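You operate a simulated robot arm through the tools that you are given. There is no shell and no other tool.

The job below is to be done with a simulated robot arm. You get a single attempt, and the scene is never put back.

Task
Zero the counter and turn the small pulley till it shows 0.2 m.
Fine: press the white button once; free the brake for the feed, set it again after, then shut the cage door.

Only the result counts: the job must be done as asked and must still hold three seconds after the hand-in. Knocking over, shifting, dropping, spilling or breaking anything else fails it.

Robot
A 7-joint arm with a two-finger parallel gripper, fixed in place. Base frame: the origin is at the foot of the arm, x ahead of it, y to its left, z up. Readings come in m, rad, newtons and seconds.
Its first joint turns from -2.897 to 2.897 rad. Payload 3.43 kg.
The TCP is the grasp point between the finger pads, 0.03 m short of the fingertips. In the tool frame z runs along the fingers and y along their closing line. The gripper opens to 0.094 m. The fingers are 0.028 m wide and 0.01 m thick; the gripper's body (0.05 by 0.096 m) begins 0.055 m behind the TCP.
Orientation is that of the tool frame in the base frame, as a unit quaternion [w, x, y, z]. With the fingers straight down and closing along the base's y, the tool's x points along the base's -x, its y along +y and its z along -z.

Tools
- The arm moves only by the tool jog_arm. Its argument "motion" is a list of rows, each a list of 7 numbers: the shift along the tool's x, y, z in m, then the turn, a rotation vector about the tool's x, y, z in rad, then the opening in per cent of the stroke, from 0 (shut) to 100 (fully open). In form: [[dx, dy, dz, wx, wy, wz, hand], ...]. A call has 1 to 20 rows; each row is the pose to reach, as a shift and turn from the pose commanded when the call began, along the tool's axes at that moment. Each row takes 0.2 s and may step no farther than 0.05 m and 0.15 rad from the row before; otherwise, or with a gripper value out of range, the whole call is refused. A pose out of reach is approached as far as the arm can. The call stops where the force on the tool passes 50 N (or 10 N more than at its start, if that is more) or the arm is blocked; 0.2 s more then pass. The fingers move at their own pace (about 0.045 m/s each) and stop on an object; they squeeze with about 45 N. The grip force told is the motor's: it shows also when the fingers shut on nothing. Time passes only in rows, and 0.2 s behind the last, so rows that repeat a pose let the fingers close. It gives the time, the measured TCP pose, the force on the tool (base axes), the opening and the grip force at its end, in the units of the frame above (readings bear some noise), with the torque about the TCP (base axes, N m) and any sound that the robot's microphone picked up.
- Cameras (640 x 400 px; columns grow to the right, rows downward): "scene" is fixed at [0.2168, -0.5009, 1.7173]; the picture's right is [0.81, -0.58, 0.00], its down [-0.24, -0.34, -0.91] and it looks along [0.53, 0.74, -0.41] (base axes); focal length 360 px, centre (320, 200). "wrist" rides on the gripper at [0.076, 0.014, -0.103] in the tool frame; the picture's right is [-0.18, 0.98, 0.00], its down [-0.75, -0.14, -0.64] and it looks along [-0.63, -0.12, 0.77] (tool axes); focal length 243 px, centre (320, 200). There is no depth. A picture from a camera that has moved, and an enlarged one, comes with that camera's place and axes in the base frame and with its lens.
- get_image(camera): a new picture of that camera. No time passes.
- inspect(camera, box): a new picture of the part [left, top, right, bottom] of that camera's present view, enlarged. No time passes.
- close_job(): hands the job in; it is judged then, once.

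Places have to be worked out from the pictures, the camera data and where the tool is seen. Open the gripper and draw the arm clear of the work before you hand the job in, unless the task says otherwise.

The tools are called after "Call:" as name(argument=value, ...) on one line, values as JSON. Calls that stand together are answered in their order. jog_arm: Moves the arm, as the interface text tells. Its arguments: {"type":"object","properties":{"motion":{"type":"array"}},"required":["motion"]} The other tools are called the same way: get_image (camera) takes a picture; inspect (camera, box) takes an enlarged picture of a part of a camera's view; close_job () hands the job in.

At the start:

```text
clock: 0.0
eef_pos: [0.4265, 0.2695, 1.5036]
tcp_rot: [0.0, 0.0, 1.0, 0.0]
force: [-0.2, -0.5, -0.6]
ft_torque: [0.0, 0.02, 0.01]
finger_gap: 0.0942
grip_force: 0.0
```

scene: 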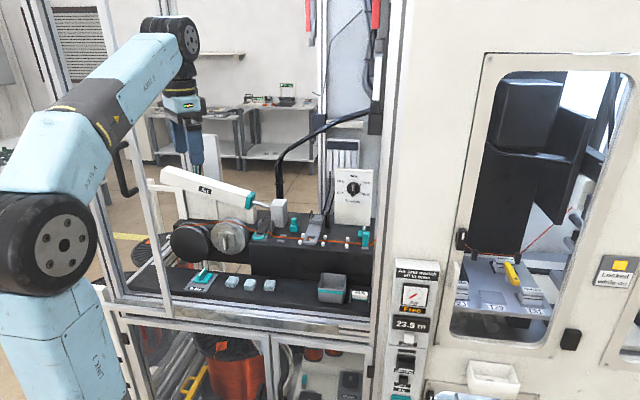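
wrist: 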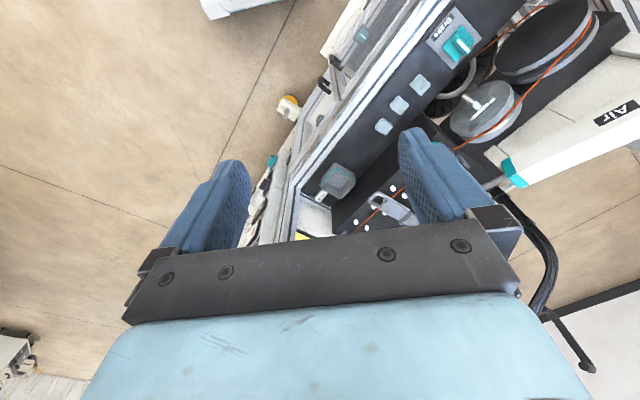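

The first pictures show a wire-feed cell with a counter, a brake and pulleys. I enlarge the parts of both views to identify them.

Call:
inspect(camera="scene", box=[120, 160, 380, 320])

Call:
inspect(camera="scene", box=[380, 250, 560, 400])

Call:
inspect(camera="scene", box=[80, 280, 400, 400])

Call:
inspect(camera="wrist", box=[260, 0, 640, 240])

Call:
inspect(camera="scene", box=[80, 0, 400, 200])

Call:
inspect(camera="scene", box=[420, 200, 640, 400])

```text
2.46 times, centred on (250, 240) of scene
camera zoom: at [0.2168, -0.5009, 1.7173], right [0.81, -0.58, 0.0], down [-0.24, -0.34, -0.91], along [0.53, 0.74, -0.41], focal length 886 px, centre (492, 102)
```

zoom: 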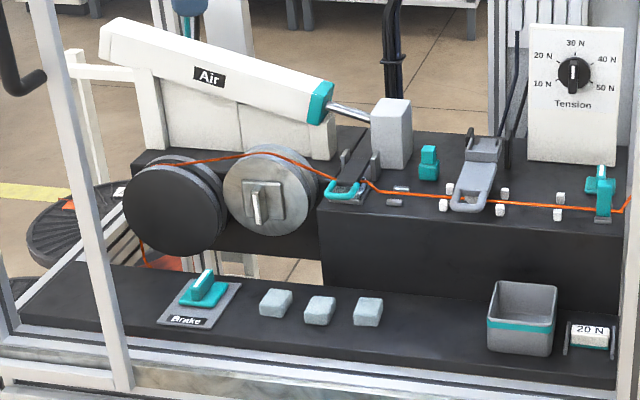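

```text
2.67 times, centred on (470, 325) of scene
camera zoom: at [0.2168, -0.5009, 1.7173], right [0.81, -0.58, 0.0], down [-0.24, -0.34, -0.91], along [0.53, 0.74, -0.41], focal length 960 px, centre (-80, -133)
```

zoom: 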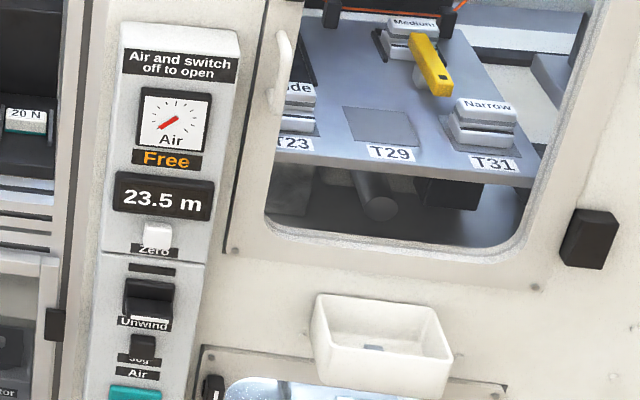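

```text
2.00 times, centred on (240, 340) of scene
camera zoom: at [0.2168, -0.5009, 1.7173], right [0.81, -0.58, 0.0], down [-0.24, -0.34, -0.91], along [0.53, 0.74, -0.41], focal length 720 px, centre (480, -80)
```

zoom: 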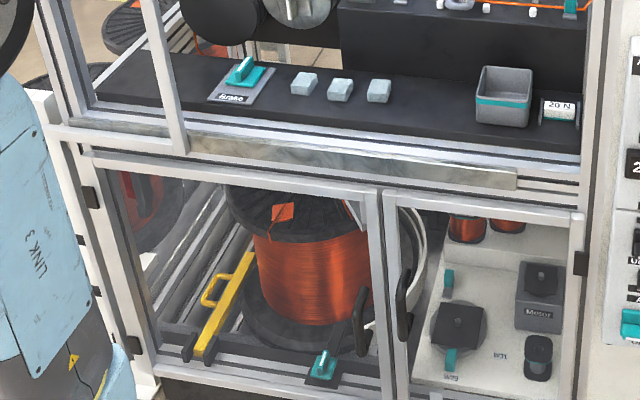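

```text
1.67 times, centred on (450, 120) of wrist
camera zoom: at [0.3509, 0.2842, 1.6066], right [0.18, 0.98, 0.0], down [0.75, -0.14, 0.64], along [0.63, -0.12, -0.77], focal length 404 px, centre (103, 333)
```

zoom: 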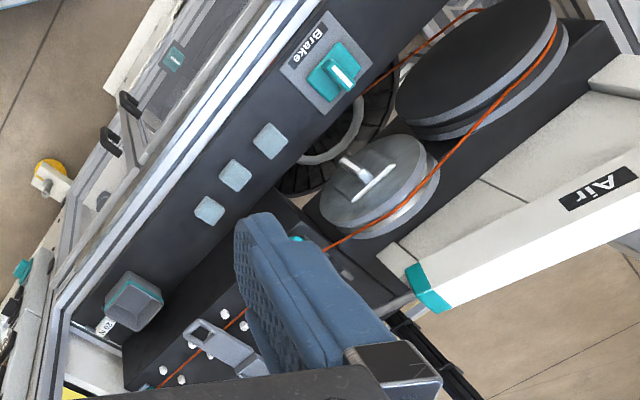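

```text
2.00 times, centred on (240, 100) of scene
camera zoom: at [0.2168, -0.5009, 1.7173], right [0.81, -0.58, 0.0], down [-0.24, -0.34, -0.91], along [0.53, 0.74, -0.41], focal length 720 px, centre (480, 400)
```

zoom: 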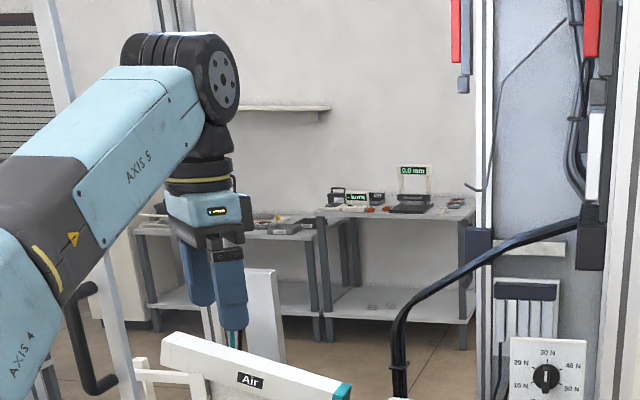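

```text
2.00 times, centred on (530, 300) of scene
camera zoom: at [0.2168, -0.5009, 1.7173], right [0.81, -0.58, 0.0], down [-0.24, -0.34, -0.91], along [0.53, 0.74, -0.41], focal length 720 px, centre (-100, 0)
```

zoom: 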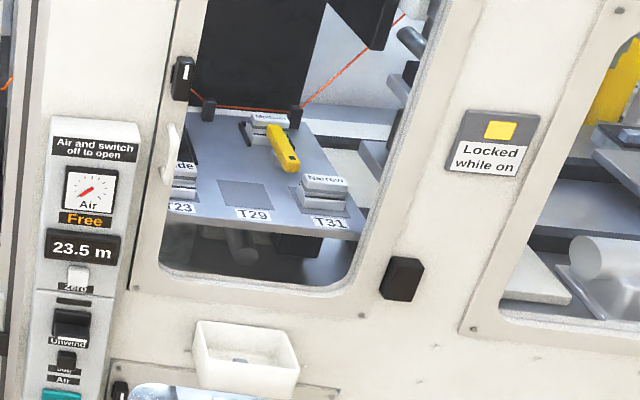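

The brake plate works out to about (0.49, 0.58, 0.96) and the silver pulley with the fin to about (0.58, 0.57, 1.08), with the machine front facing the base at about 45°. I turn the tool in place by about 45° to look squarely at it.

Call:
jog_arm(motion=[[0, 0, 0, 0, 0, -0.13, 100], [0, 0, 0, 0, 0, -0.26, 100], [0, 0, 0, 0, 0, -0.39, 100], [0, 0, 0, 0, 0, -0.52, 100], [0, 0, 0, 0, 0, -0.65, 100], [0, 0, 0, 0, 0, -0.785, 100]])

Call:
get_image(camera="wrist")

Call:
get_image(camera="scene")

```text
clock: 1.4
eef_pos: [0.4275, 0.2696, 1.5037]
tcp_rot: [0.001, -0.384, 0.923, 0.0]
force: [0.1, -0.6, -0.5]
ft_torque: [-0.02, 0.0, 0.02]
finger_gap: 0.094
grip_force: 0.0
```

```text
taken
camera wrist: at [0.3633, 0.226, 1.6069], right [-0.57, 0.82, 0.0], down [0.63, 0.43, 0.64], along [0.53, 0.36, -0.77], focal length 243 px, centre (320, 200)
```

wrist: 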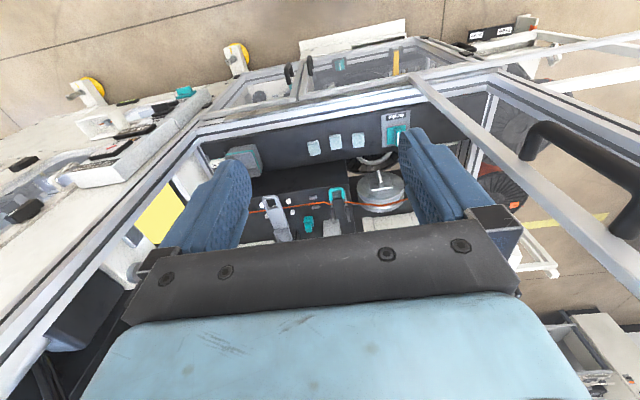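

```text
taken
```

scene: 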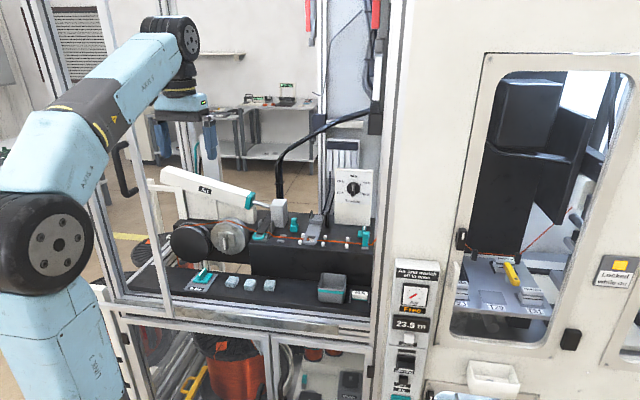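

The view is upside-down (image top is nearer the robot), and a frame with a big black handle shows on the left side of the cage. I enlarge those areas to make out the cage door.

Call:
inspect(camera="scene", box=[60, 0, 220, 100])

Call:
inspect(camera="scene", box=[60, 100, 220, 200])

Call:
inspect(camera="scene", box=[60, 190, 220, 330])

Call:
inspect(camera="wrist", box=[380, 0, 640, 200])

Call:
inspect(camera="wrist", box=[0, 20, 300, 200])

Call:
inspect(camera="scene", box=[300, 0, 480, 120])

```text
4.00 times, centred on (140, 50) of scene
camera zoom: at [0.2168, -0.5009, 1.7173], right [0.81, -0.58, 0.0], down [-0.24, -0.34, -0.91], along [0.53, 0.74, -0.41], focal length 1440 px, centre (1040, 800)
```

zoom: 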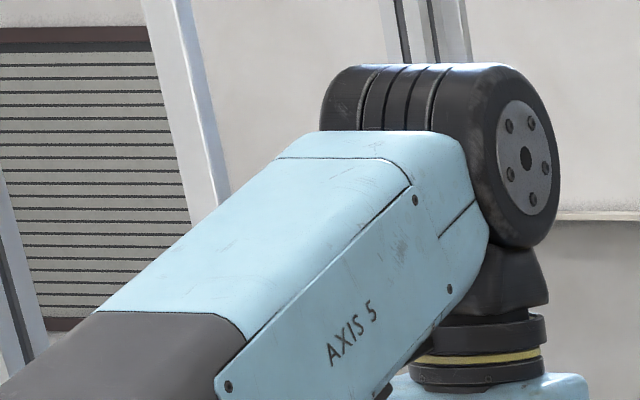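

```text
4.00 times, centred on (140, 150) of scene
camera zoom: at [0.2168, -0.5009, 1.7173], right [0.81, -0.58, 0.0], down [-0.24, -0.34, -0.91], along [0.53, 0.74, -0.41], focal length 1440 px, centre (1040, 400)
```

zoom: 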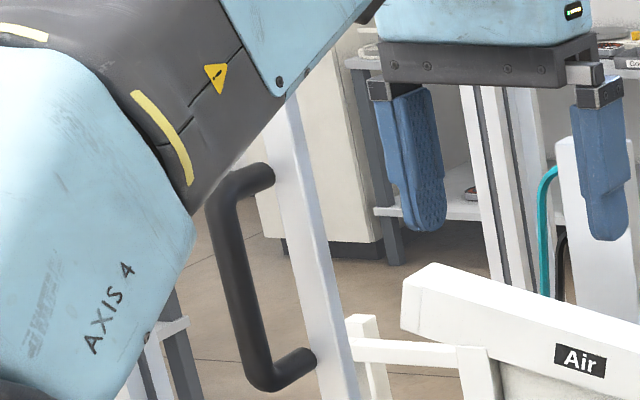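

```text
2.86 times, centred on (140, 260) of scene
camera zoom: at [0.2168, -0.5009, 1.7173], right [0.81, -0.58, 0.0], down [-0.24, -0.34, -0.91], along [0.53, 0.74, -0.41], focal length 1028 px, centre (834, 29)
```

zoom: 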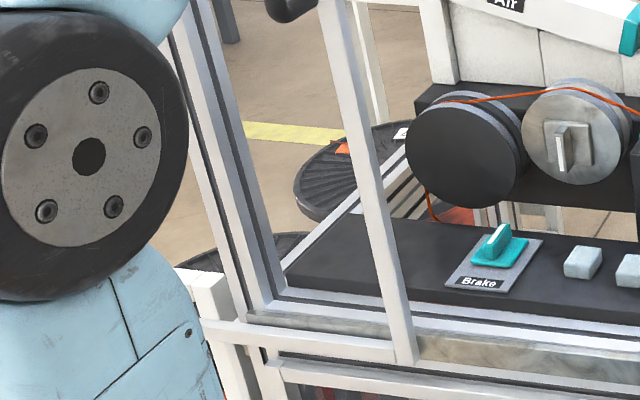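

```text
2.00 times, centred on (510, 100) of wrist
camera zoom: at [0.3633, 0.226, 1.6069], right [-0.57, 0.82, 0.0], down [0.63, 0.43, 0.64], along [0.53, 0.36, -0.77], focal length 485 px, centre (-60, 400)
```

zoom: 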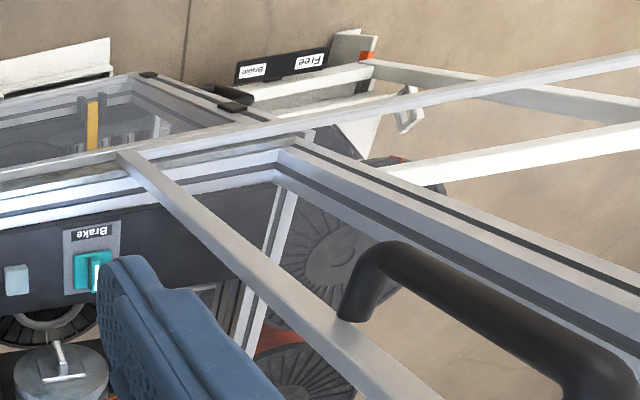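

```text
2.13 times, centred on (150, 110) of wrist
camera zoom: at [0.3633, 0.226, 1.6069], right [-0.57, 0.82, 0.0], down [0.63, 0.43, 0.64], along [0.53, 0.36, -0.77], focal length 518 px, centre (683, 392)
```

zoom: 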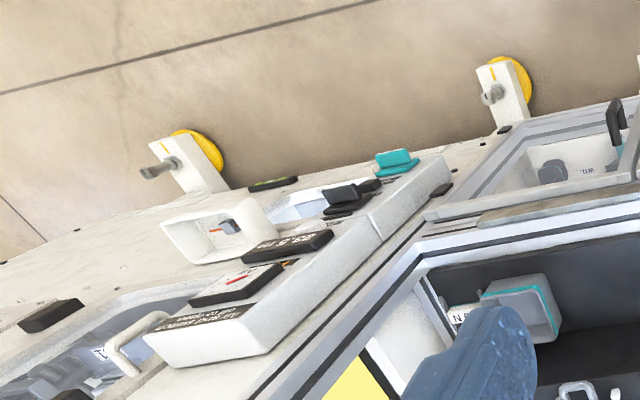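

```text
3.33 times, centred on (390, 60) of scene
camera zoom: at [0.2168, -0.5009, 1.7173], right [0.81, -0.58, 0.0], down [-0.24, -0.34, -0.91], along [0.53, 0.74, -0.41], focal length 1200 px, centre (87, 667)
```

zoom: 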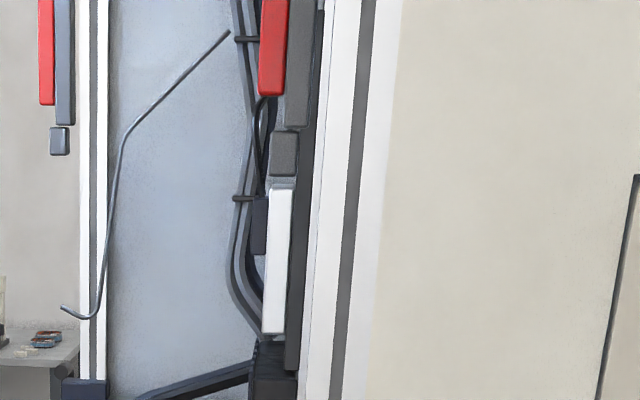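

The front door is a framed panel slid to the left, with a black handle on its right stile, and a strip with "Brake" and "Free" labels lies low on the left. I look closer at that strip and the brake.

Call:
inspect(camera="wrist", box=[460, 0, 580, 75])

Call:
inspect(camera="wrist", box=[360, 95, 440, 145])

Call:
inspect(camera="scene", box=[170, 210, 266, 300])

Call:
inspect(camera="scene", box=[380, 250, 460, 400])

Call:
inspect(camera="wrist", box=[340, 150, 440, 220])

```text
5.33 times, centred on (520, 38) of wrist
camera zoom: at [0.3633, 0.226, 1.6069], right [-0.57, 0.82, 0.0], down [0.63, 0.43, 0.64], along [0.53, 0.36, -0.77], focal length 1294 px, centre (-747, 1067)
```

zoom: 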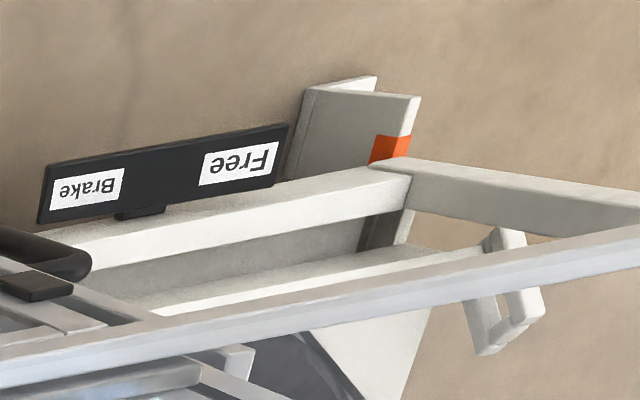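

```text
8.00 times, centred on (400, 120) of wrist
camera zoom: at [0.3633, 0.226, 1.6069], right [-0.57, 0.82, 0.0], down [0.63, 0.43, 0.64], along [0.53, 0.36, -0.77], focal length 1941 px, centre (-320, 840)
```

zoom: 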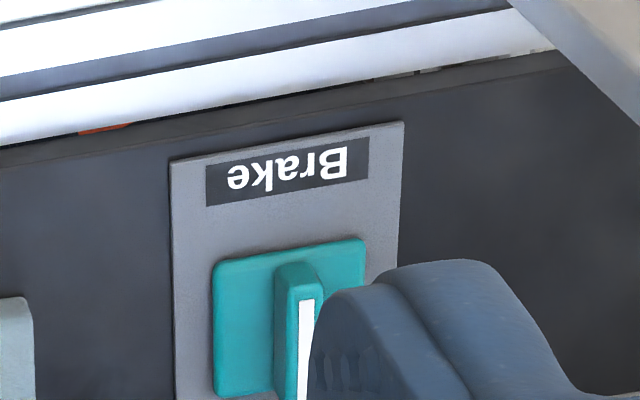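

```text
4.44 times, centred on (218, 255) of scene
camera zoom: at [0.2168, -0.5009, 1.7173], right [0.81, -0.58, 0.0], down [-0.24, -0.34, -0.91], along [0.53, 0.74, -0.41], focal length 1600 px, centre (773, -44)
```

zoom: 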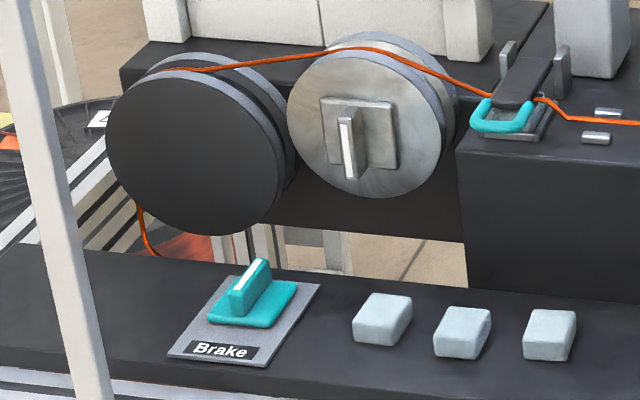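

```text
2.67 times, centred on (420, 325) of scene
camera zoom: at [0.2168, -0.5009, 1.7173], right [0.81, -0.58, 0.0], down [-0.24, -0.34, -0.91], along [0.53, 0.74, -0.41], focal length 960 px, centre (53, -133)
```

zoom: 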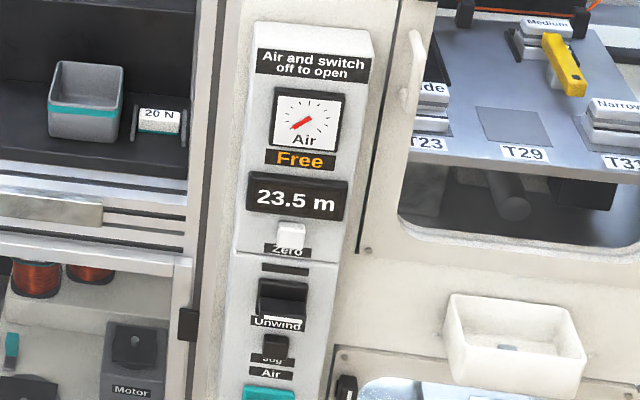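

```text
5.71 times, centred on (390, 185) of wrist
camera zoom: at [0.3633, 0.226, 1.6069], right [-0.57, 0.82, 0.0], down [0.63, 0.43, 0.64], along [0.53, 0.36, -0.77], focal length 1386 px, centre (-80, 286)
```

zoom: 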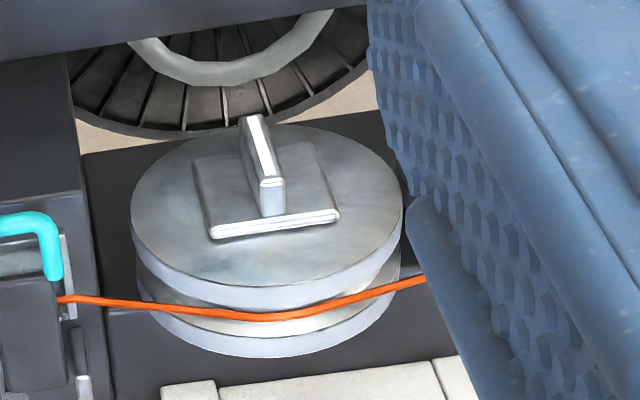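

The knob labelled "Brake" and the fin on the silver pulley are both rotary grips, and the display works out to about (0.871, -0.023, 0.991), with the Zero button about 5 cm below it. I roll the tool half a turn so the camera will sit above the fingers when they point horizontally.

Call:
jog_arm(motion=[[0.01, 0, 0, 0, 0, 0.14, 60], [0.02, 0, 0, 0, 0, 0.28, 40], [0.03, 0, 0, 0, 0, 0.42, 20], [0.04, 0, 0, 0, 0, 0.56, 0], [0.05, 0, 0, 0, 0, 0.7, 0], [0.06, 0, 0, 0, 0, 0.84, 0], [0.06, 0, 0, 0, 0, 0.98, 0], [0.06, 0, 0, 0, 0, 1.12, 0], [0.06, 0, 0, 0, 0, 1.26, 0], [0.06, 0, 0, 0, 0, 1.4, 0], [0.06, 0, 0, 0, 0, 1.54, 0], [0.06, 0, 0, 0, 0, 1.68, 0], [0.06, 0, 0, 0, 0, 1.82, 0], [0.06, 0, 0, 0, 0, 1.96, 0], [0.06, 0, 0, 0, 0, 2.1, 0], [0.06, 0, 0, 0, 0, 2.24, 0], [0.06, 0, 0, 0, 0, 2.38, 0], [0.06, 0, 0, 0, 0, 2.52, 0], [0.06, 0, 0, 0, 0, 2.66, 0], [0.06, 0, 0, 0, 0, 2.8, 0]])

Call:
get_image(camera="wrist")

Call:
get_image(camera="scene")

```text
clock: 5.6
eef_pos: [0.3856, 0.2277, 1.5033]
tcp_rot: [0.0, 0.846, 0.533, -0.001]
force: [-0.2, 0.2, -0.1]
ft_torque: [-0.02, -0.01, -0.01]
finger_gap: 0.0
grip_force: 33.0
```

```text
taken
camera wrist: at [0.4304, 0.2905, 1.6068], right [0.81, -0.59, 0.0], down [-0.45, -0.62, 0.64], along [-0.38, -0.52, -0.77], focal length 243 px, centre (320, 200)
```

wrist: 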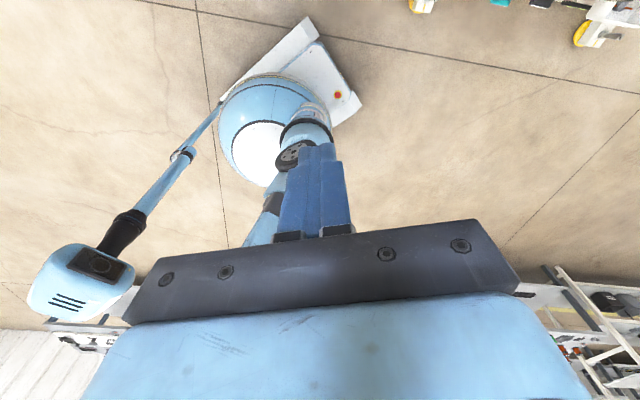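

```text
taken
```

scene: 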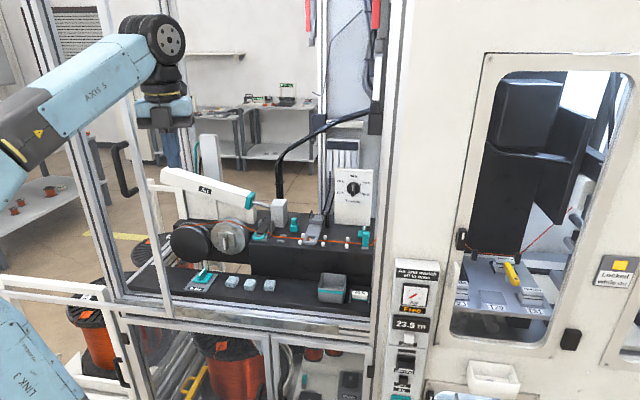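

The roll worked without trouble. Now I finish squaring the yaw to 45° and carry the tool toward the panel side, still high and on the robot side.

Call:
jog_arm(motion=[[-0.0134, 0.0354, 0.0211, 0, 0, 0.0283, 0], [-0.0267, 0.0708, 0.0422, 0, 0, 0.0567, 0], [-0.0401, 0.1062, 0.0633, 0, 0, 0.085, 0], [-0.0534, 0.1416, 0.0843, 0, 0, 0.1133, 0], [-0.0668, 0.177, 0.1054, 0, 0, 0.1417, 0], [-0.0802, 0.2124, 0.1265, 0, 0, 0.17, 0], [-0.0935, 0.2477, 0.1476, 0, 0, 0.1983, 0], [-0.1069, 0.2831, 0.1687, 0, 0, 0.2267, 0], [-0.1202, 0.3185, 0.1898, 0, 0, 0.255, 0], [-0.1336, 0.3539, 0.2108, 0, 0, 0.2833, 0], [-0.1469, 0.3893, 0.2319, 0, 0, 0.3117, 0], [-0.1603, 0.4247, 0.253, 0, 0, 0.34, 0]])

Call:
get_image(camera="scene")

```text
clock: 8.2
eef_pos: [0.7002, -0.0994, 1.2543]
tcp_rot: [0.001, 0.924, 0.383, 0.001]
force: [-0.9, -0.3, 0.4]
ft_torque: [-0.03, -0.04, 0.02]
finger_gap: 0.0
grip_force: 32.9
```

```text
taken
```

scene: 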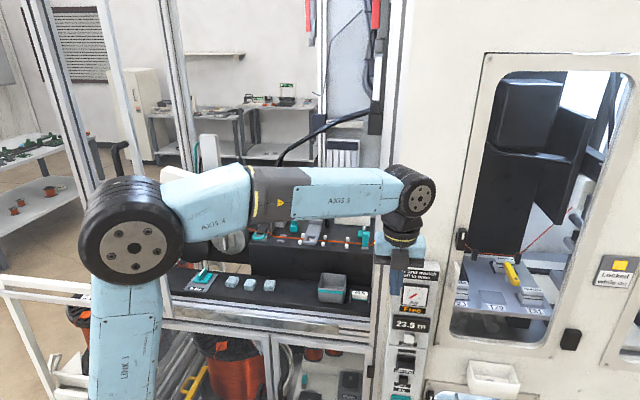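

Yaw is now at 45° and the hand is clear of the panel. I pitch the tool up to horizontal about its y axis, keeping the TCP in place.

Call:
jog_arm(motion=[[0, 0, 0, 0, 0.143, 0, 0], [0, 0, 0, 0, 0.286, 0, 0], [0, 0, 0, 0, 0.428, 0, 0], [0, 0, 0, 0, 0.571, 0, 0], [0, 0, 0, 0, 0.714, 0, 0], [0, 0, 0, 0, 0.857, 0, 0], [0, 0, 0, 0, 1.0, 0, 0], [0, 0, 0, 0, 1.142, 0, 0], [0, 0, 0, 0, 1.285, 0, 0], [0, 0, 0, 0, 1.428, 0, 0], [0, 0, 0, 0, 1.571, 0, 0]])

Call:
get_image(camera="wrist")

Call:
get_image(camera="scene")

```text
clock: 10.6
eef_pos: [0.6998, -0.1, 1.2502]
tcp_rot: [-0.272, 0.652, 0.272, 0.654]
force: [-0.8, 0.8, -0.1]
ft_torque: [-0.05, -0.01, -0.02]
finger_gap: 0.0
grip_force: 32.7
```

```text
taken
camera wrist: at [0.6367, -0.1826, 1.3274], right [0.7, -0.69, -0.18], down [-0.55, -0.35, -0.75], along [0.46, 0.63, -0.63], focal length 243 px, centre (320, 200)
```

wrist: 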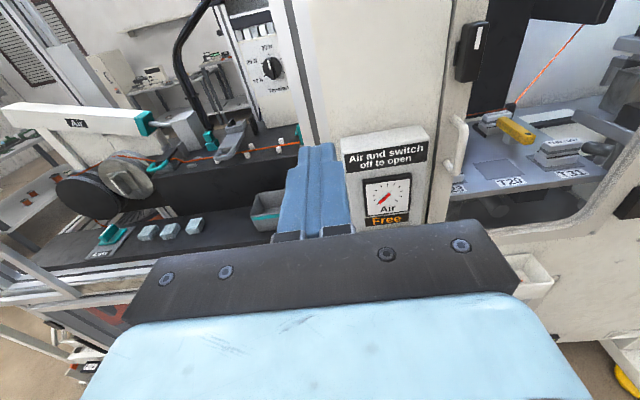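

```text
taken
```

scene: 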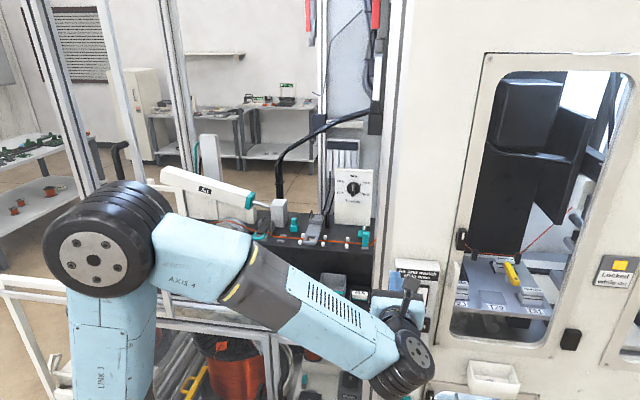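

The tool is now horizontal with the camera above, and the panel is ahead to the right. I lower it in front of the panel, staying well back.

Call:
jog_arm(motion=[[-0.04, 0.01, -0.005, 0, 0, 0, 0], [-0.08, 0.02, -0.01, 0, 0, 0, 0], [-0.12, 0.03, -0.015, 0, 0, 0, 0], [-0.16, 0.04, -0.02, 0, 0, 0, 0], [-0.2, 0.05, -0.02, 0, 0, 0, 0], [-0.24, 0.06, -0.02, 0, 0, 0, 0], [-0.28, 0.068, -0.02, 0, 0, 0, 0]])

Call:
get_image(camera="wrist")

Call:
get_image(camera="scene")

```text
clock: 12.2
eef_pos: [0.7336, -0.159, 0.9708]
tcp_rot: [-0.273, 0.652, 0.273, 0.653]
force: [-1.8, 0.2, 1.0]
ft_torque: [-0.02, 0.01, -0.07]
finger_gap: 0.0001
grip_force: 33.4
```

```text
taken
camera wrist: at [0.6711, -0.242, 1.0471], right [0.7, -0.69, -0.18], down [-0.55, -0.36, -0.75], along [0.46, 0.63, -0.63], focal length 243 px, centre (320, 200)
```

wrist: 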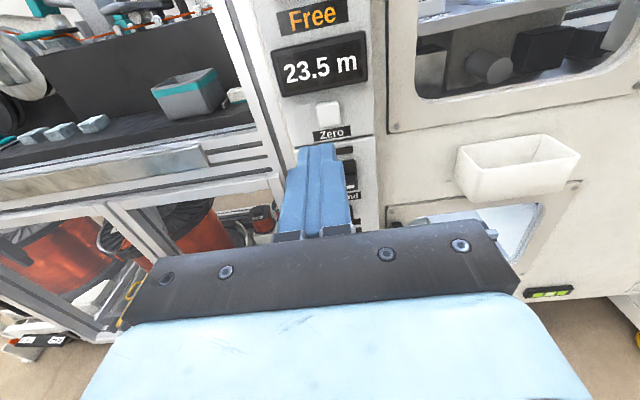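

```text
taken
```

scene: 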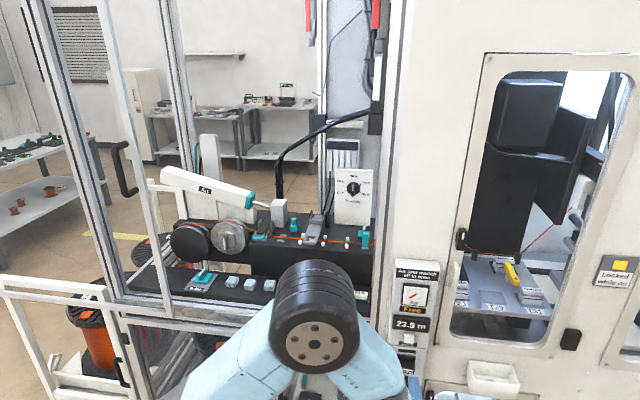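

The button triangulates to (0.874, -0.022, 0.939), which is 3.2 cm below and about 0.197 m ahead of the TCP. I line up and advance until the closed tips are about 1.5 cm short of it.

Call:
jog_arm(motion=[[-0.032, 0.003, 0.0, 0, 0, 0, 0], [-0.032, 0.003, 0.04, 0, 0, 0, 0], [-0.032, 0.003, 0.08, 0, 0, 0, 0], [-0.032, 0.003, 0.12, 0, 0, 0, 0], [-0.032, 0.003, 0.15, 0, 0, 0, 0]])

Call:
get_image(camera="wrist")

Call:
inspect(camera="wrist", box=[240, 80, 400, 180])

Call:
inspect(camera="scene", box=[360, 250, 480, 400])

```text
clock: 13.4
eef_pos: [0.8407, -0.0589, 0.9376]
tcp_rot: [-0.271, 0.653, 0.27, 0.654]
force: [-0.2, 0.0, 0.0]
ft_torque: [-0.03, 0.01, -0.04]
finger_gap: 0.0001
grip_force: 33.1
```

```text
taken
camera wrist: at [0.7792, -0.1409, 1.0145], right [0.7, -0.69, -0.18], down [-0.55, -0.35, -0.75], along [0.46, 0.63, -0.63], focal length 243 px, centre (320, 200)
```

wrist: 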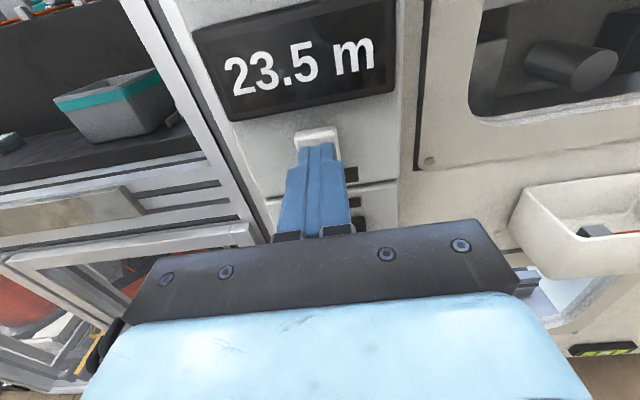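

```text
4.00 times, centred on (320, 130) of wrist
camera zoom: at [0.7792, -0.1409, 1.0145], right [0.7, -0.69, -0.18], down [-0.55, -0.35, -0.75], along [0.46, 0.63, -0.63], focal length 970 px, centre (320, 480)
```

zoom: 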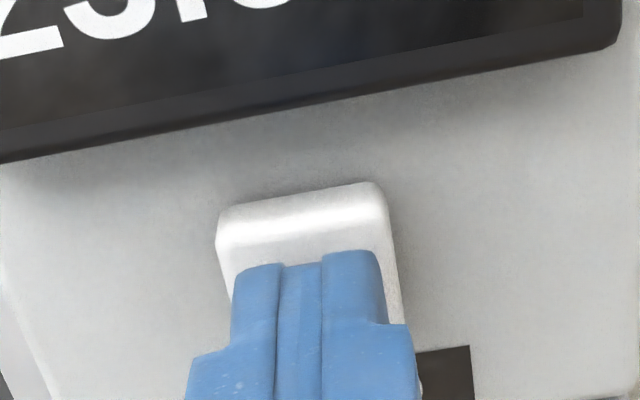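

```text
2.67 times, centred on (420, 325) of scene
camera zoom: at [0.2168, -0.5009, 1.7173], right [0.81, -0.58, 0.0], down [-0.24, -0.34, -0.91], along [0.53, 0.74, -0.41], focal length 960 px, centre (53, -133)
```

zoom: 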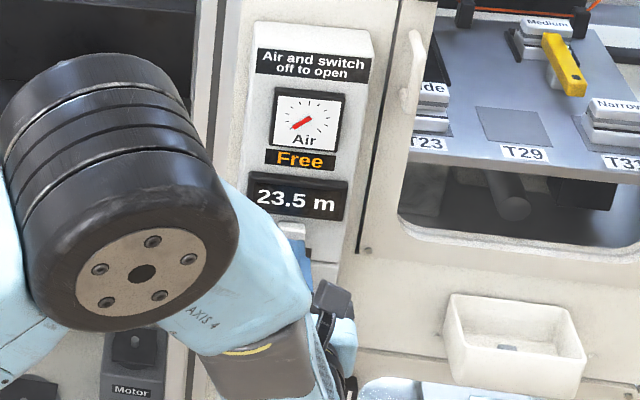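

The tips are centred on the button, about 1.5 cm away. I advance slowly toward contact and stop to check the display.

Call:
jog_arm(motion=[[0.001, 0, 0.006, 0, 0, 0, 0], [0.001, 0, 0.011, 0, 0, 0, 0], [0.001, 0, 0.014, 0, 0, 0, 0], [0.001, 0, 0.016, 0, 0, 0, 0], [0.001, 0, 0.018, 0, 0, 0, 0]])

Call:
inspect(camera="scene", box=[360, 250, 480, 400])

Call:
inspect(camera="wrist", box=[160, 0, 480, 200])

```text
clock: 14.6
eef_pos: [0.8534, -0.0471, 0.9399]
tcp_rot: [-0.27, 0.654, 0.269, 0.653]
force: [-17.7, -14.4, -2.0]
ft_torque: [0.0, 0.1, 0.08]
finger_gap: 0.0002
grip_force: 32.7
heard: click
```

```text
2.67 times, centred on (420, 325) of scene
camera zoom: at [0.2168, -0.5009, 1.7173], right [0.81, -0.58, 0.0], down [-0.24, -0.34, -0.91], along [0.53, 0.74, -0.41], focal length 960 px, centre (53, -133)
```

zoom: 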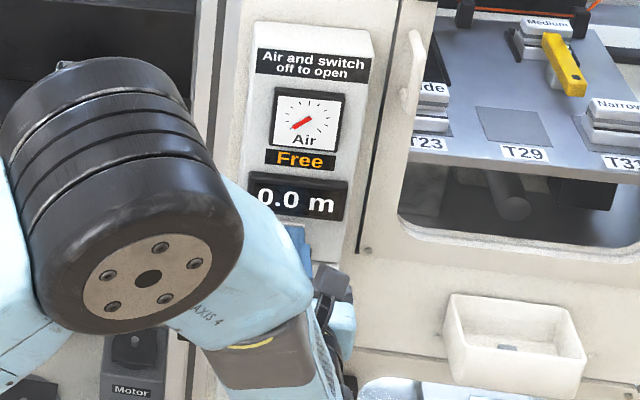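

```text
2.00 times, centred on (320, 100) of wrist
camera zoom: at [0.7914, -0.1293, 1.0163], right [0.69, -0.7, -0.18], down [-0.55, -0.35, -0.75], along [0.46, 0.63, -0.63], focal length 485 px, centre (320, 400)
```

zoom: 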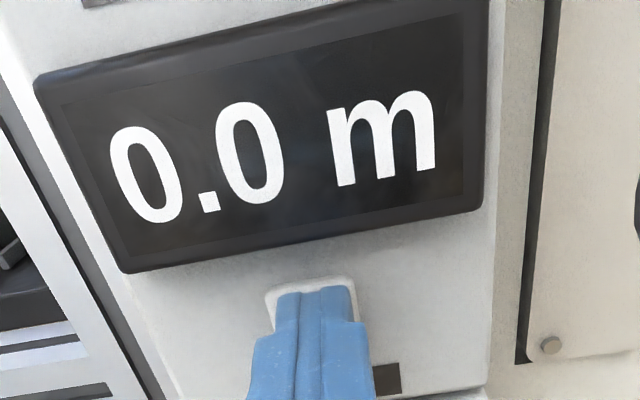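

The display reads 0.0 m after a single click. I withdraw straight back, then rise.

Call:
jog_arm(motion=[[0, 0, -0.03, 0, 0, 0, 0], [0, 0, -0.07, 0, 0, 0, 0], [0, 0, -0.11, 0, 0, 0, 0], [0, 0, -0.15, 0, 0, 0, 0], [0.04, -0.01, -0.18, 0, 0, 0, 0], [0.08, -0.03, -0.2, 0, 0, 0, 0], [0.12, -0.06, -0.22, 0, 0, 0, 0], [0.16, -0.09, -0.22, 0, 0, 0, 0], [0.2, -0.12, -0.22, 0, 0, 0, 0], [0.24, -0.15, -0.22, 0, 0, 0, 0], [0.27, -0.18, -0.22, 0, 0, 0, 0], [0.29, -0.21, -0.22, 0, 0, 0, 0], [0.3, -0.25, -0.22, 0, 0, 0, 0], [0.3, -0.29, -0.22, 0, 0, 0, 0], [0.3, -0.33, -0.22, 0, 0, 0, 0]])

Call:
get_image(camera="wrist")

Call:
get_image(camera="scene")

```text
refused: row 5 steps farther than a row can; nothing moved
```

```text
taken
camera wrist: at [0.7914, -0.1293, 1.0163], right [0.69, -0.7, -0.18], down [-0.55, -0.35, -0.75], along [0.46, 0.63, -0.63], focal length 243 px, centre (320, 200)
```

wrist: 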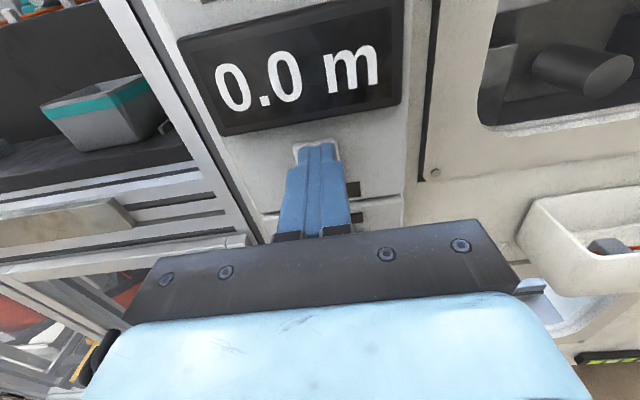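

```text
taken
```

scene: 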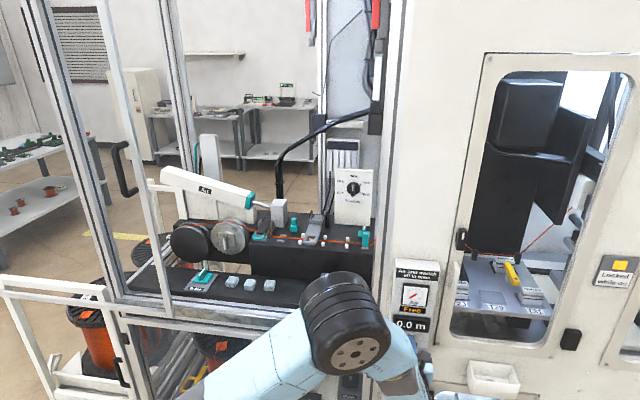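

The call was refused because one step was too long, and nothing moved. I withdraw again with shorter steps.

Call:
jog_arm(motion=[[0, 0, -0.04, 0, 0, 0, 0], [0, 0, -0.08, 0, 0, 0, 0], [0, 0, -0.12, 0, 0, 0, 0], [0, 0, -0.16, 0, 0, 0, 0], [0.03, -0.0, -0.19, 0, 0, 0, 0], [0.065, -0.02, -0.21, 0, 0, 0, 0], [0.1, -0.04, -0.22, 0, 0, 0, 0], [0.14, -0.06, -0.22, 0, 0, 0, 0], [0.18, -0.08, -0.22, 0, 0, 0, 0], [0.22, -0.1, -0.22, 0, 0, 0, 0], [0.25, -0.13, -0.22, 0, 0, 0, 0], [0.28, -0.16, -0.22, 0, 0, 0, 0], [0.3, -0.2, -0.22, 0, 0, 0, 0], [0.3, -0.24, -0.22, 0, 0, 0, 0], [0.3, -0.28, -0.22, 0, 0, 0, 0], [0.3, -0.32, -0.22, 0, 0, 0, 0], [0.3, -0.36, -0.22, 0, 0, 0, 0]])

Call:
get_image(camera="wrist")

Call:
get_image(camera="scene")

```text
clock: 18.2
eef_pos: [0.4723, 0.0333, 1.2927]
tcp_rot: [-0.272, 0.654, 0.272, 0.652]
force: [0.8, -1.3, -0.4]
ft_torque: [0.03, -0.03, 0.04]
finger_gap: 0.0
grip_force: 32.6
out of reach, approached as far as the arm can: row 15, 16, 17
```

```text
taken
camera wrist: at [0.4103, -0.049, 1.3685], right [0.7, -0.69, -0.19], down [-0.56, -0.36, -0.75], along [0.45, 0.63, -0.63], focal length 243 px, centre (320, 200)
```

wrist: 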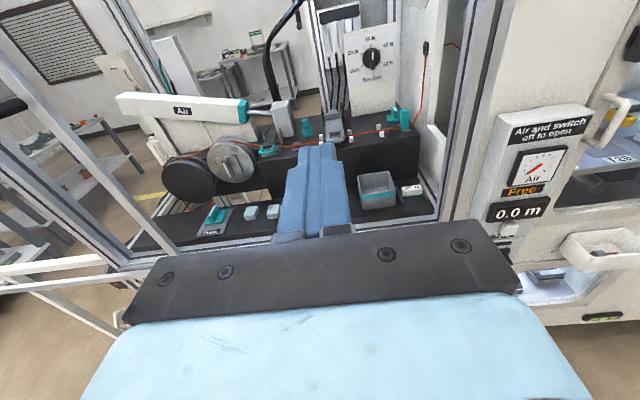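

```text
taken
```

scene: 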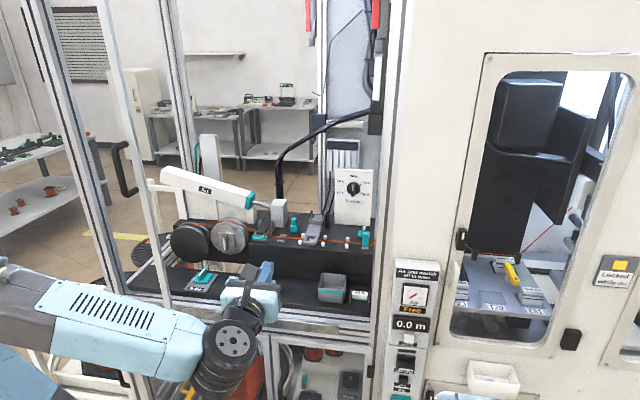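

The arm stopped near its inner reach limit at (0.472, 0.033, 1.293), and the wrist view now shows the whole station upright. I enlarge it to measure the pulley, brake and door.

Call:
inspect(camera="wrist", box=[140, 120, 300, 245])

Call:
inspect(camera="wrist", box=[0, 40, 200, 280])

Call:
inspect(camera="scene", box=[160, 205, 280, 305])

Call:
inspect(camera="scene", box=[90, 60, 200, 330])

```text
3.20 times, centred on (220, 182) of wrist
camera zoom: at [0.4103, -0.049, 1.3685], right [0.7, -0.69, -0.19], down [-0.56, -0.36, -0.75], along [0.45, 0.63, -0.63], focal length 776 px, centre (640, 256)
```

zoom: 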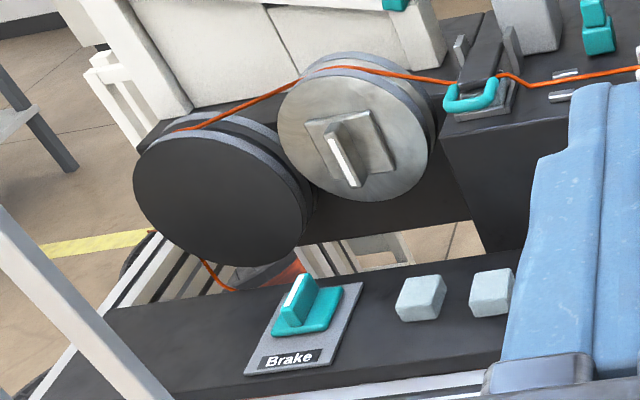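

```text
1.67 times, centred on (100, 160) of wrist
camera zoom: at [0.4103, -0.049, 1.3685], right [0.7, -0.69, -0.19], down [-0.56, -0.36, -0.75], along [0.45, 0.63, -0.63], focal length 404 px, centre (687, 267)
```

zoom: 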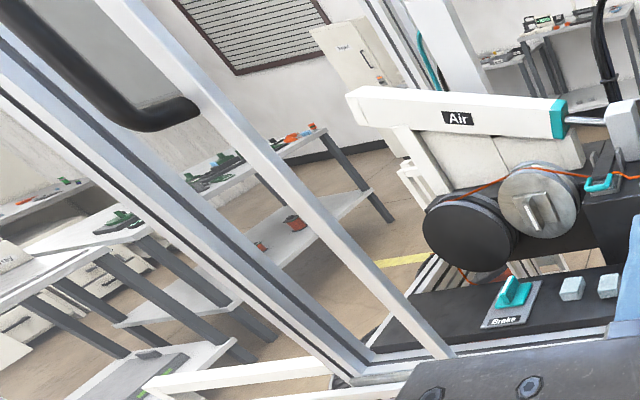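

```text
4.00 times, centred on (220, 255) of scene
camera zoom: at [0.2168, -0.5009, 1.7173], right [0.81, -0.58, 0.0], down [-0.24, -0.34, -0.91], along [0.53, 0.74, -0.41], focal length 1440 px, centre (720, -20)
```

zoom: 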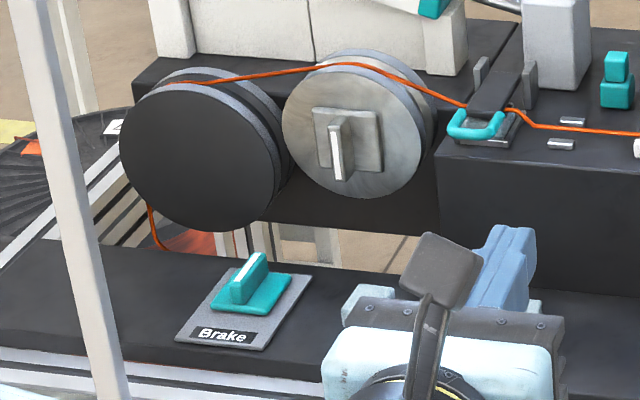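

```text
1.48 times, centred on (145, 195) of scene
camera zoom: at [0.2168, -0.5009, 1.7173], right [0.81, -0.58, 0.0], down [-0.24, -0.34, -0.91], along [0.53, 0.74, -0.41], focal length 533 px, centre (579, 207)
```

zoom: 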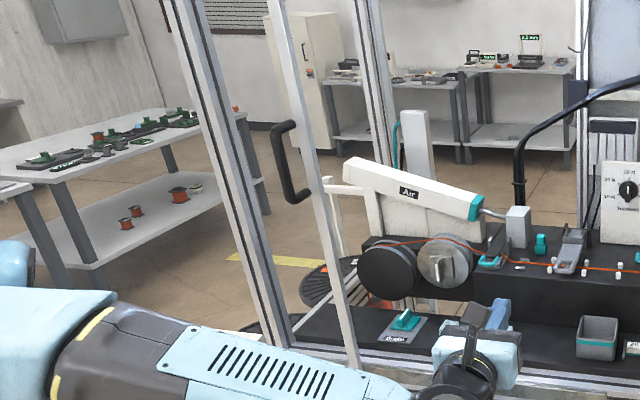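

From the two views the small pulley's fin front is at about (0.577, 0.571, 1.063) and the brake fin's top at (0.495, 0.600, 0.957). The door stile at about (0.355, 0.52) stands only 3 cm left of the brake, so I will come at the brake from the right with a yawed, downward-pitched tool. I start with the yaw turn and a small advance.

Call:
jog_arm(motion=[[0, 0, 0.03, 0.109, 0, 0, 0], [0, 0, 0.06, 0.218, 0, 0, 0], [0, 0, 0.09, 0.327, 0, 0, 0], [0, 0, 0.12, 0.436, 0, 0, 0]])

```text
clock: 19.2
eef_pos: [0.5572, 0.12, 1.2932]
tcp_rot: [-0.405, 0.578, 0.407, 0.58]
force: [-0.9, 0.8, -0.5]
ft_torque: [-0.06, -0.03, -0.07]
finger_gap: 0.0002
grip_force: 32.8
```

The yaw is right at 70° azimuth. Now I pitch down 30° and move to a hover point inside the opening, to the front right of the brake.

Call:
jog_arm(motion=[[-0.0193, -0.0203, 0.0295, 0, -0.0524, 0, 0], [-0.0386, -0.0407, 0.059, 0, -0.1048, 0, 0], [-0.0579, -0.061, 0.0885, 0, -0.1572, 0, 0], [-0.0772, -0.0813, 0.118, 0, -0.2096, 0, 0], [-0.0965, -0.1017, 0.1475, 0, -0.262, 0, 0], [-0.1158, -0.122, 0.177, 0, -0.3144, 0, 0], [-0.1351, -0.1423, 0.2065, 0, -0.3668, 0, 0], [-0.1544, -0.1626, 0.236, 0, -0.4192, 0, 0], [-0.1737, -0.183, 0.2655, 0, -0.4716, 0, 0], [-0.193, -0.2033, 0.295, 0, -0.524, 0, 0]])

Call:
get_image(camera="wrist")

Call:
get_image(camera="scene")

```text
clock: 21.4
eef_pos: [0.4676, 0.4652, 1.0996]
tcp_rot: [-0.288, 0.709, 0.497, 0.409]
force: [0.3, -0.1, -0.6]
ft_torque: [-0.02, 0.0, 0.02]
finger_gap: 0.0
grip_force: 33.1
```

```text
taken
camera wrist: at [0.4642, 0.4132, 1.2157], right [0.89, -0.42, -0.16], down [-0.45, -0.83, -0.33], along [0.01, 0.37, -0.93], focal length 243 px, centre (320, 200)
```

wrist: 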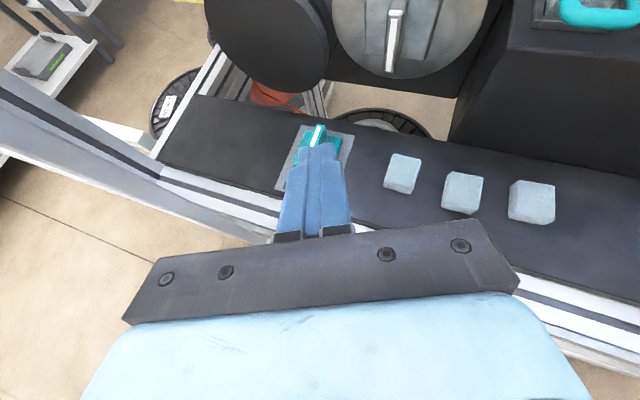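

```text
taken
```

scene: 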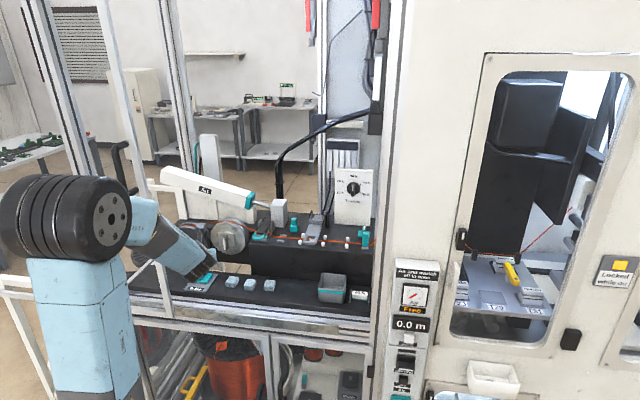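

I'm hovering with no contact, and the brake is visible past the fingertips. I zoom in to locate the knob precisely.

Call:
inspect(camera="wrist", box=[240, 90, 400, 190])

Call:
inspect(camera="wrist", box=[0, 40, 320, 260])

Call:
inspect(camera="scene", box=[100, 180, 260, 320])

```text
4.00 times, centred on (320, 140) of wrist
camera zoom: at [0.4642, 0.4132, 1.2157], right [0.89, -0.42, -0.16], down [-0.45, -0.83, -0.33], along [0.01, 0.37, -0.93], focal length 970 px, centre (320, 440)
```

zoom: 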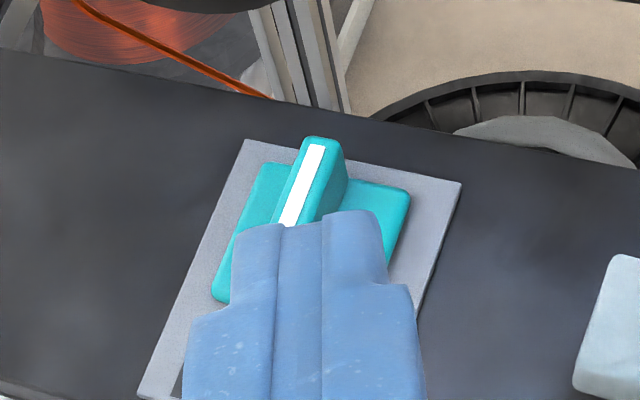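

```text
1.82 times, centred on (160, 150) of wrist
camera zoom: at [0.4642, 0.4132, 1.2157], right [0.89, -0.42, -0.16], down [-0.45, -0.83, -0.33], along [0.01, 0.37, -0.93], focal length 441 px, centre (611, 291)
```

zoom: 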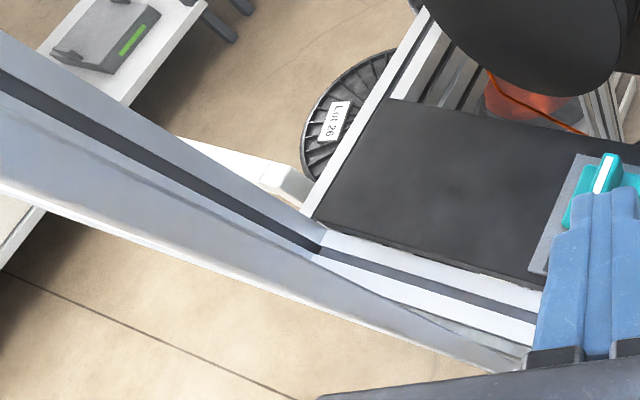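

```text
2.86 times, centred on (180, 250) of scene
camera zoom: at [0.2168, -0.5009, 1.7173], right [0.81, -0.58, 0.0], down [-0.24, -0.34, -0.91], along [0.53, 0.74, -0.41], focal length 1028 px, centre (720, 57)
```

zoom: 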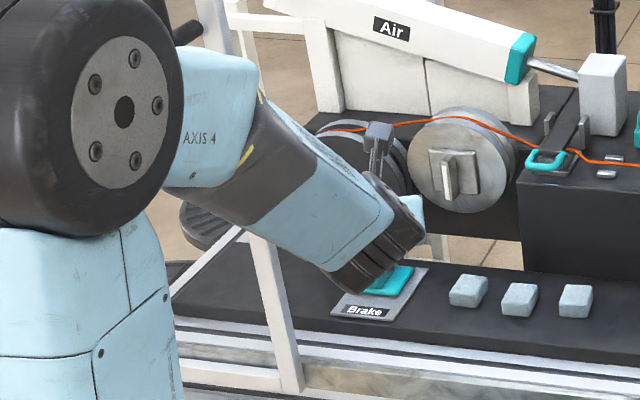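

The knob centre works out to n≈0.763 and u≈-0.068, that is (0.491, 0.588), with its fin along n. I lower the closed tips beside the right face of the fin's near end, leaving a gap.

Call:
jog_arm(motion=[[-0.0132, 0.0049, 0.0342, 0, 0, 0, 0], [-0.0264, 0.0099, 0.0684, 0, 0, 0, 0], [-0.0396, 0.0148, 0.1026, 0, 0, 0, 0], [-0.0569, 0.0148, 0.1126, 0, 0, 0, 0], [-0.0742, 0.0148, 0.1226, 0, 0, 0, 0]])

Call:
get_image(camera="wrist")

Call:
inspect(camera="wrist", box=[240, 80, 400, 180])

Call:
inspect(camera="scene", box=[100, 180, 260, 320])

```text
clock: 22.6
eef_pos: [0.5046, 0.5241, 0.9715]
tcp_rot: [-0.287, 0.71, 0.497, 0.409]
force: [-0.1, -1.4, 0.7]
ft_torque: [-0.01, 0.04, 0.0]
finger_gap: 0.0001
grip_force: 33.1
```

```text
taken
camera wrist: at [0.5016, 0.4728, 1.0901], right [0.89, -0.42, -0.16], down [-0.45, -0.83, -0.33], along [0.01, 0.37, -0.93], focal length 243 px, centre (320, 200)
```

wrist: 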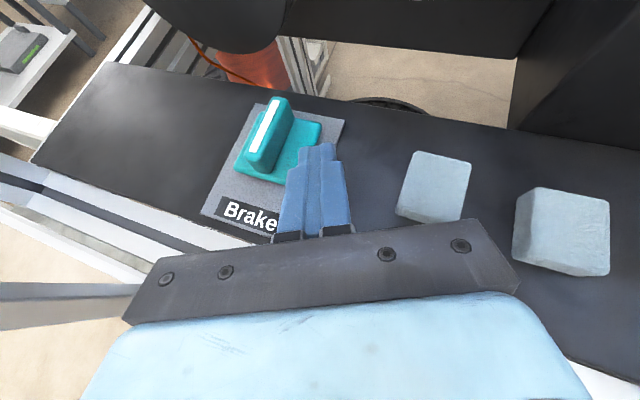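

```text
4.00 times, centred on (320, 130) of wrist
camera zoom: at [0.5016, 0.4728, 1.0901], right [0.89, -0.42, -0.16], down [-0.45, -0.83, -0.33], along [0.01, 0.37, -0.93], focal length 970 px, centre (320, 480)
```

zoom: 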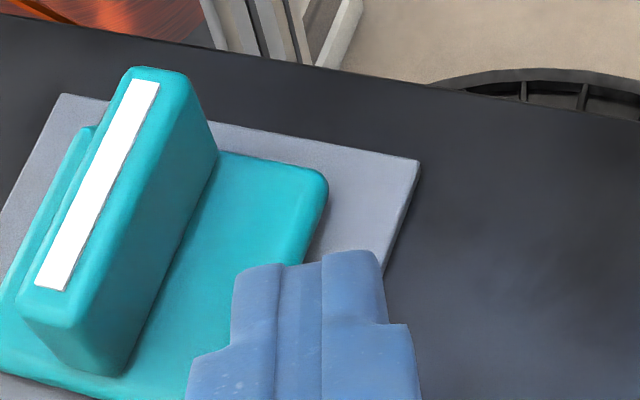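

```text
2.86 times, centred on (180, 250) of scene
camera zoom: at [0.2168, -0.5009, 1.7173], right [0.81, -0.58, 0.0], down [-0.24, -0.34, -0.91], along [0.53, 0.74, -0.41], focal length 1028 px, centre (720, 57)
```

zoom: 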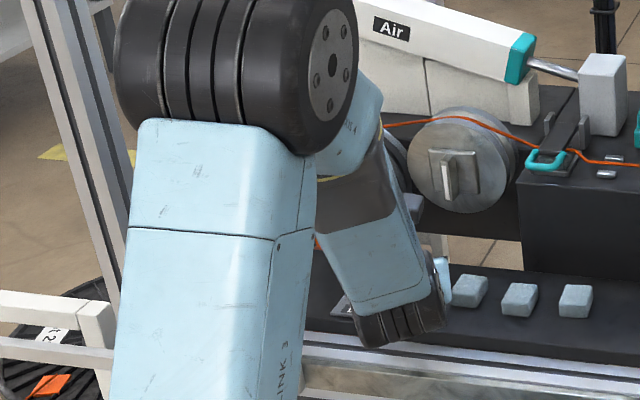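

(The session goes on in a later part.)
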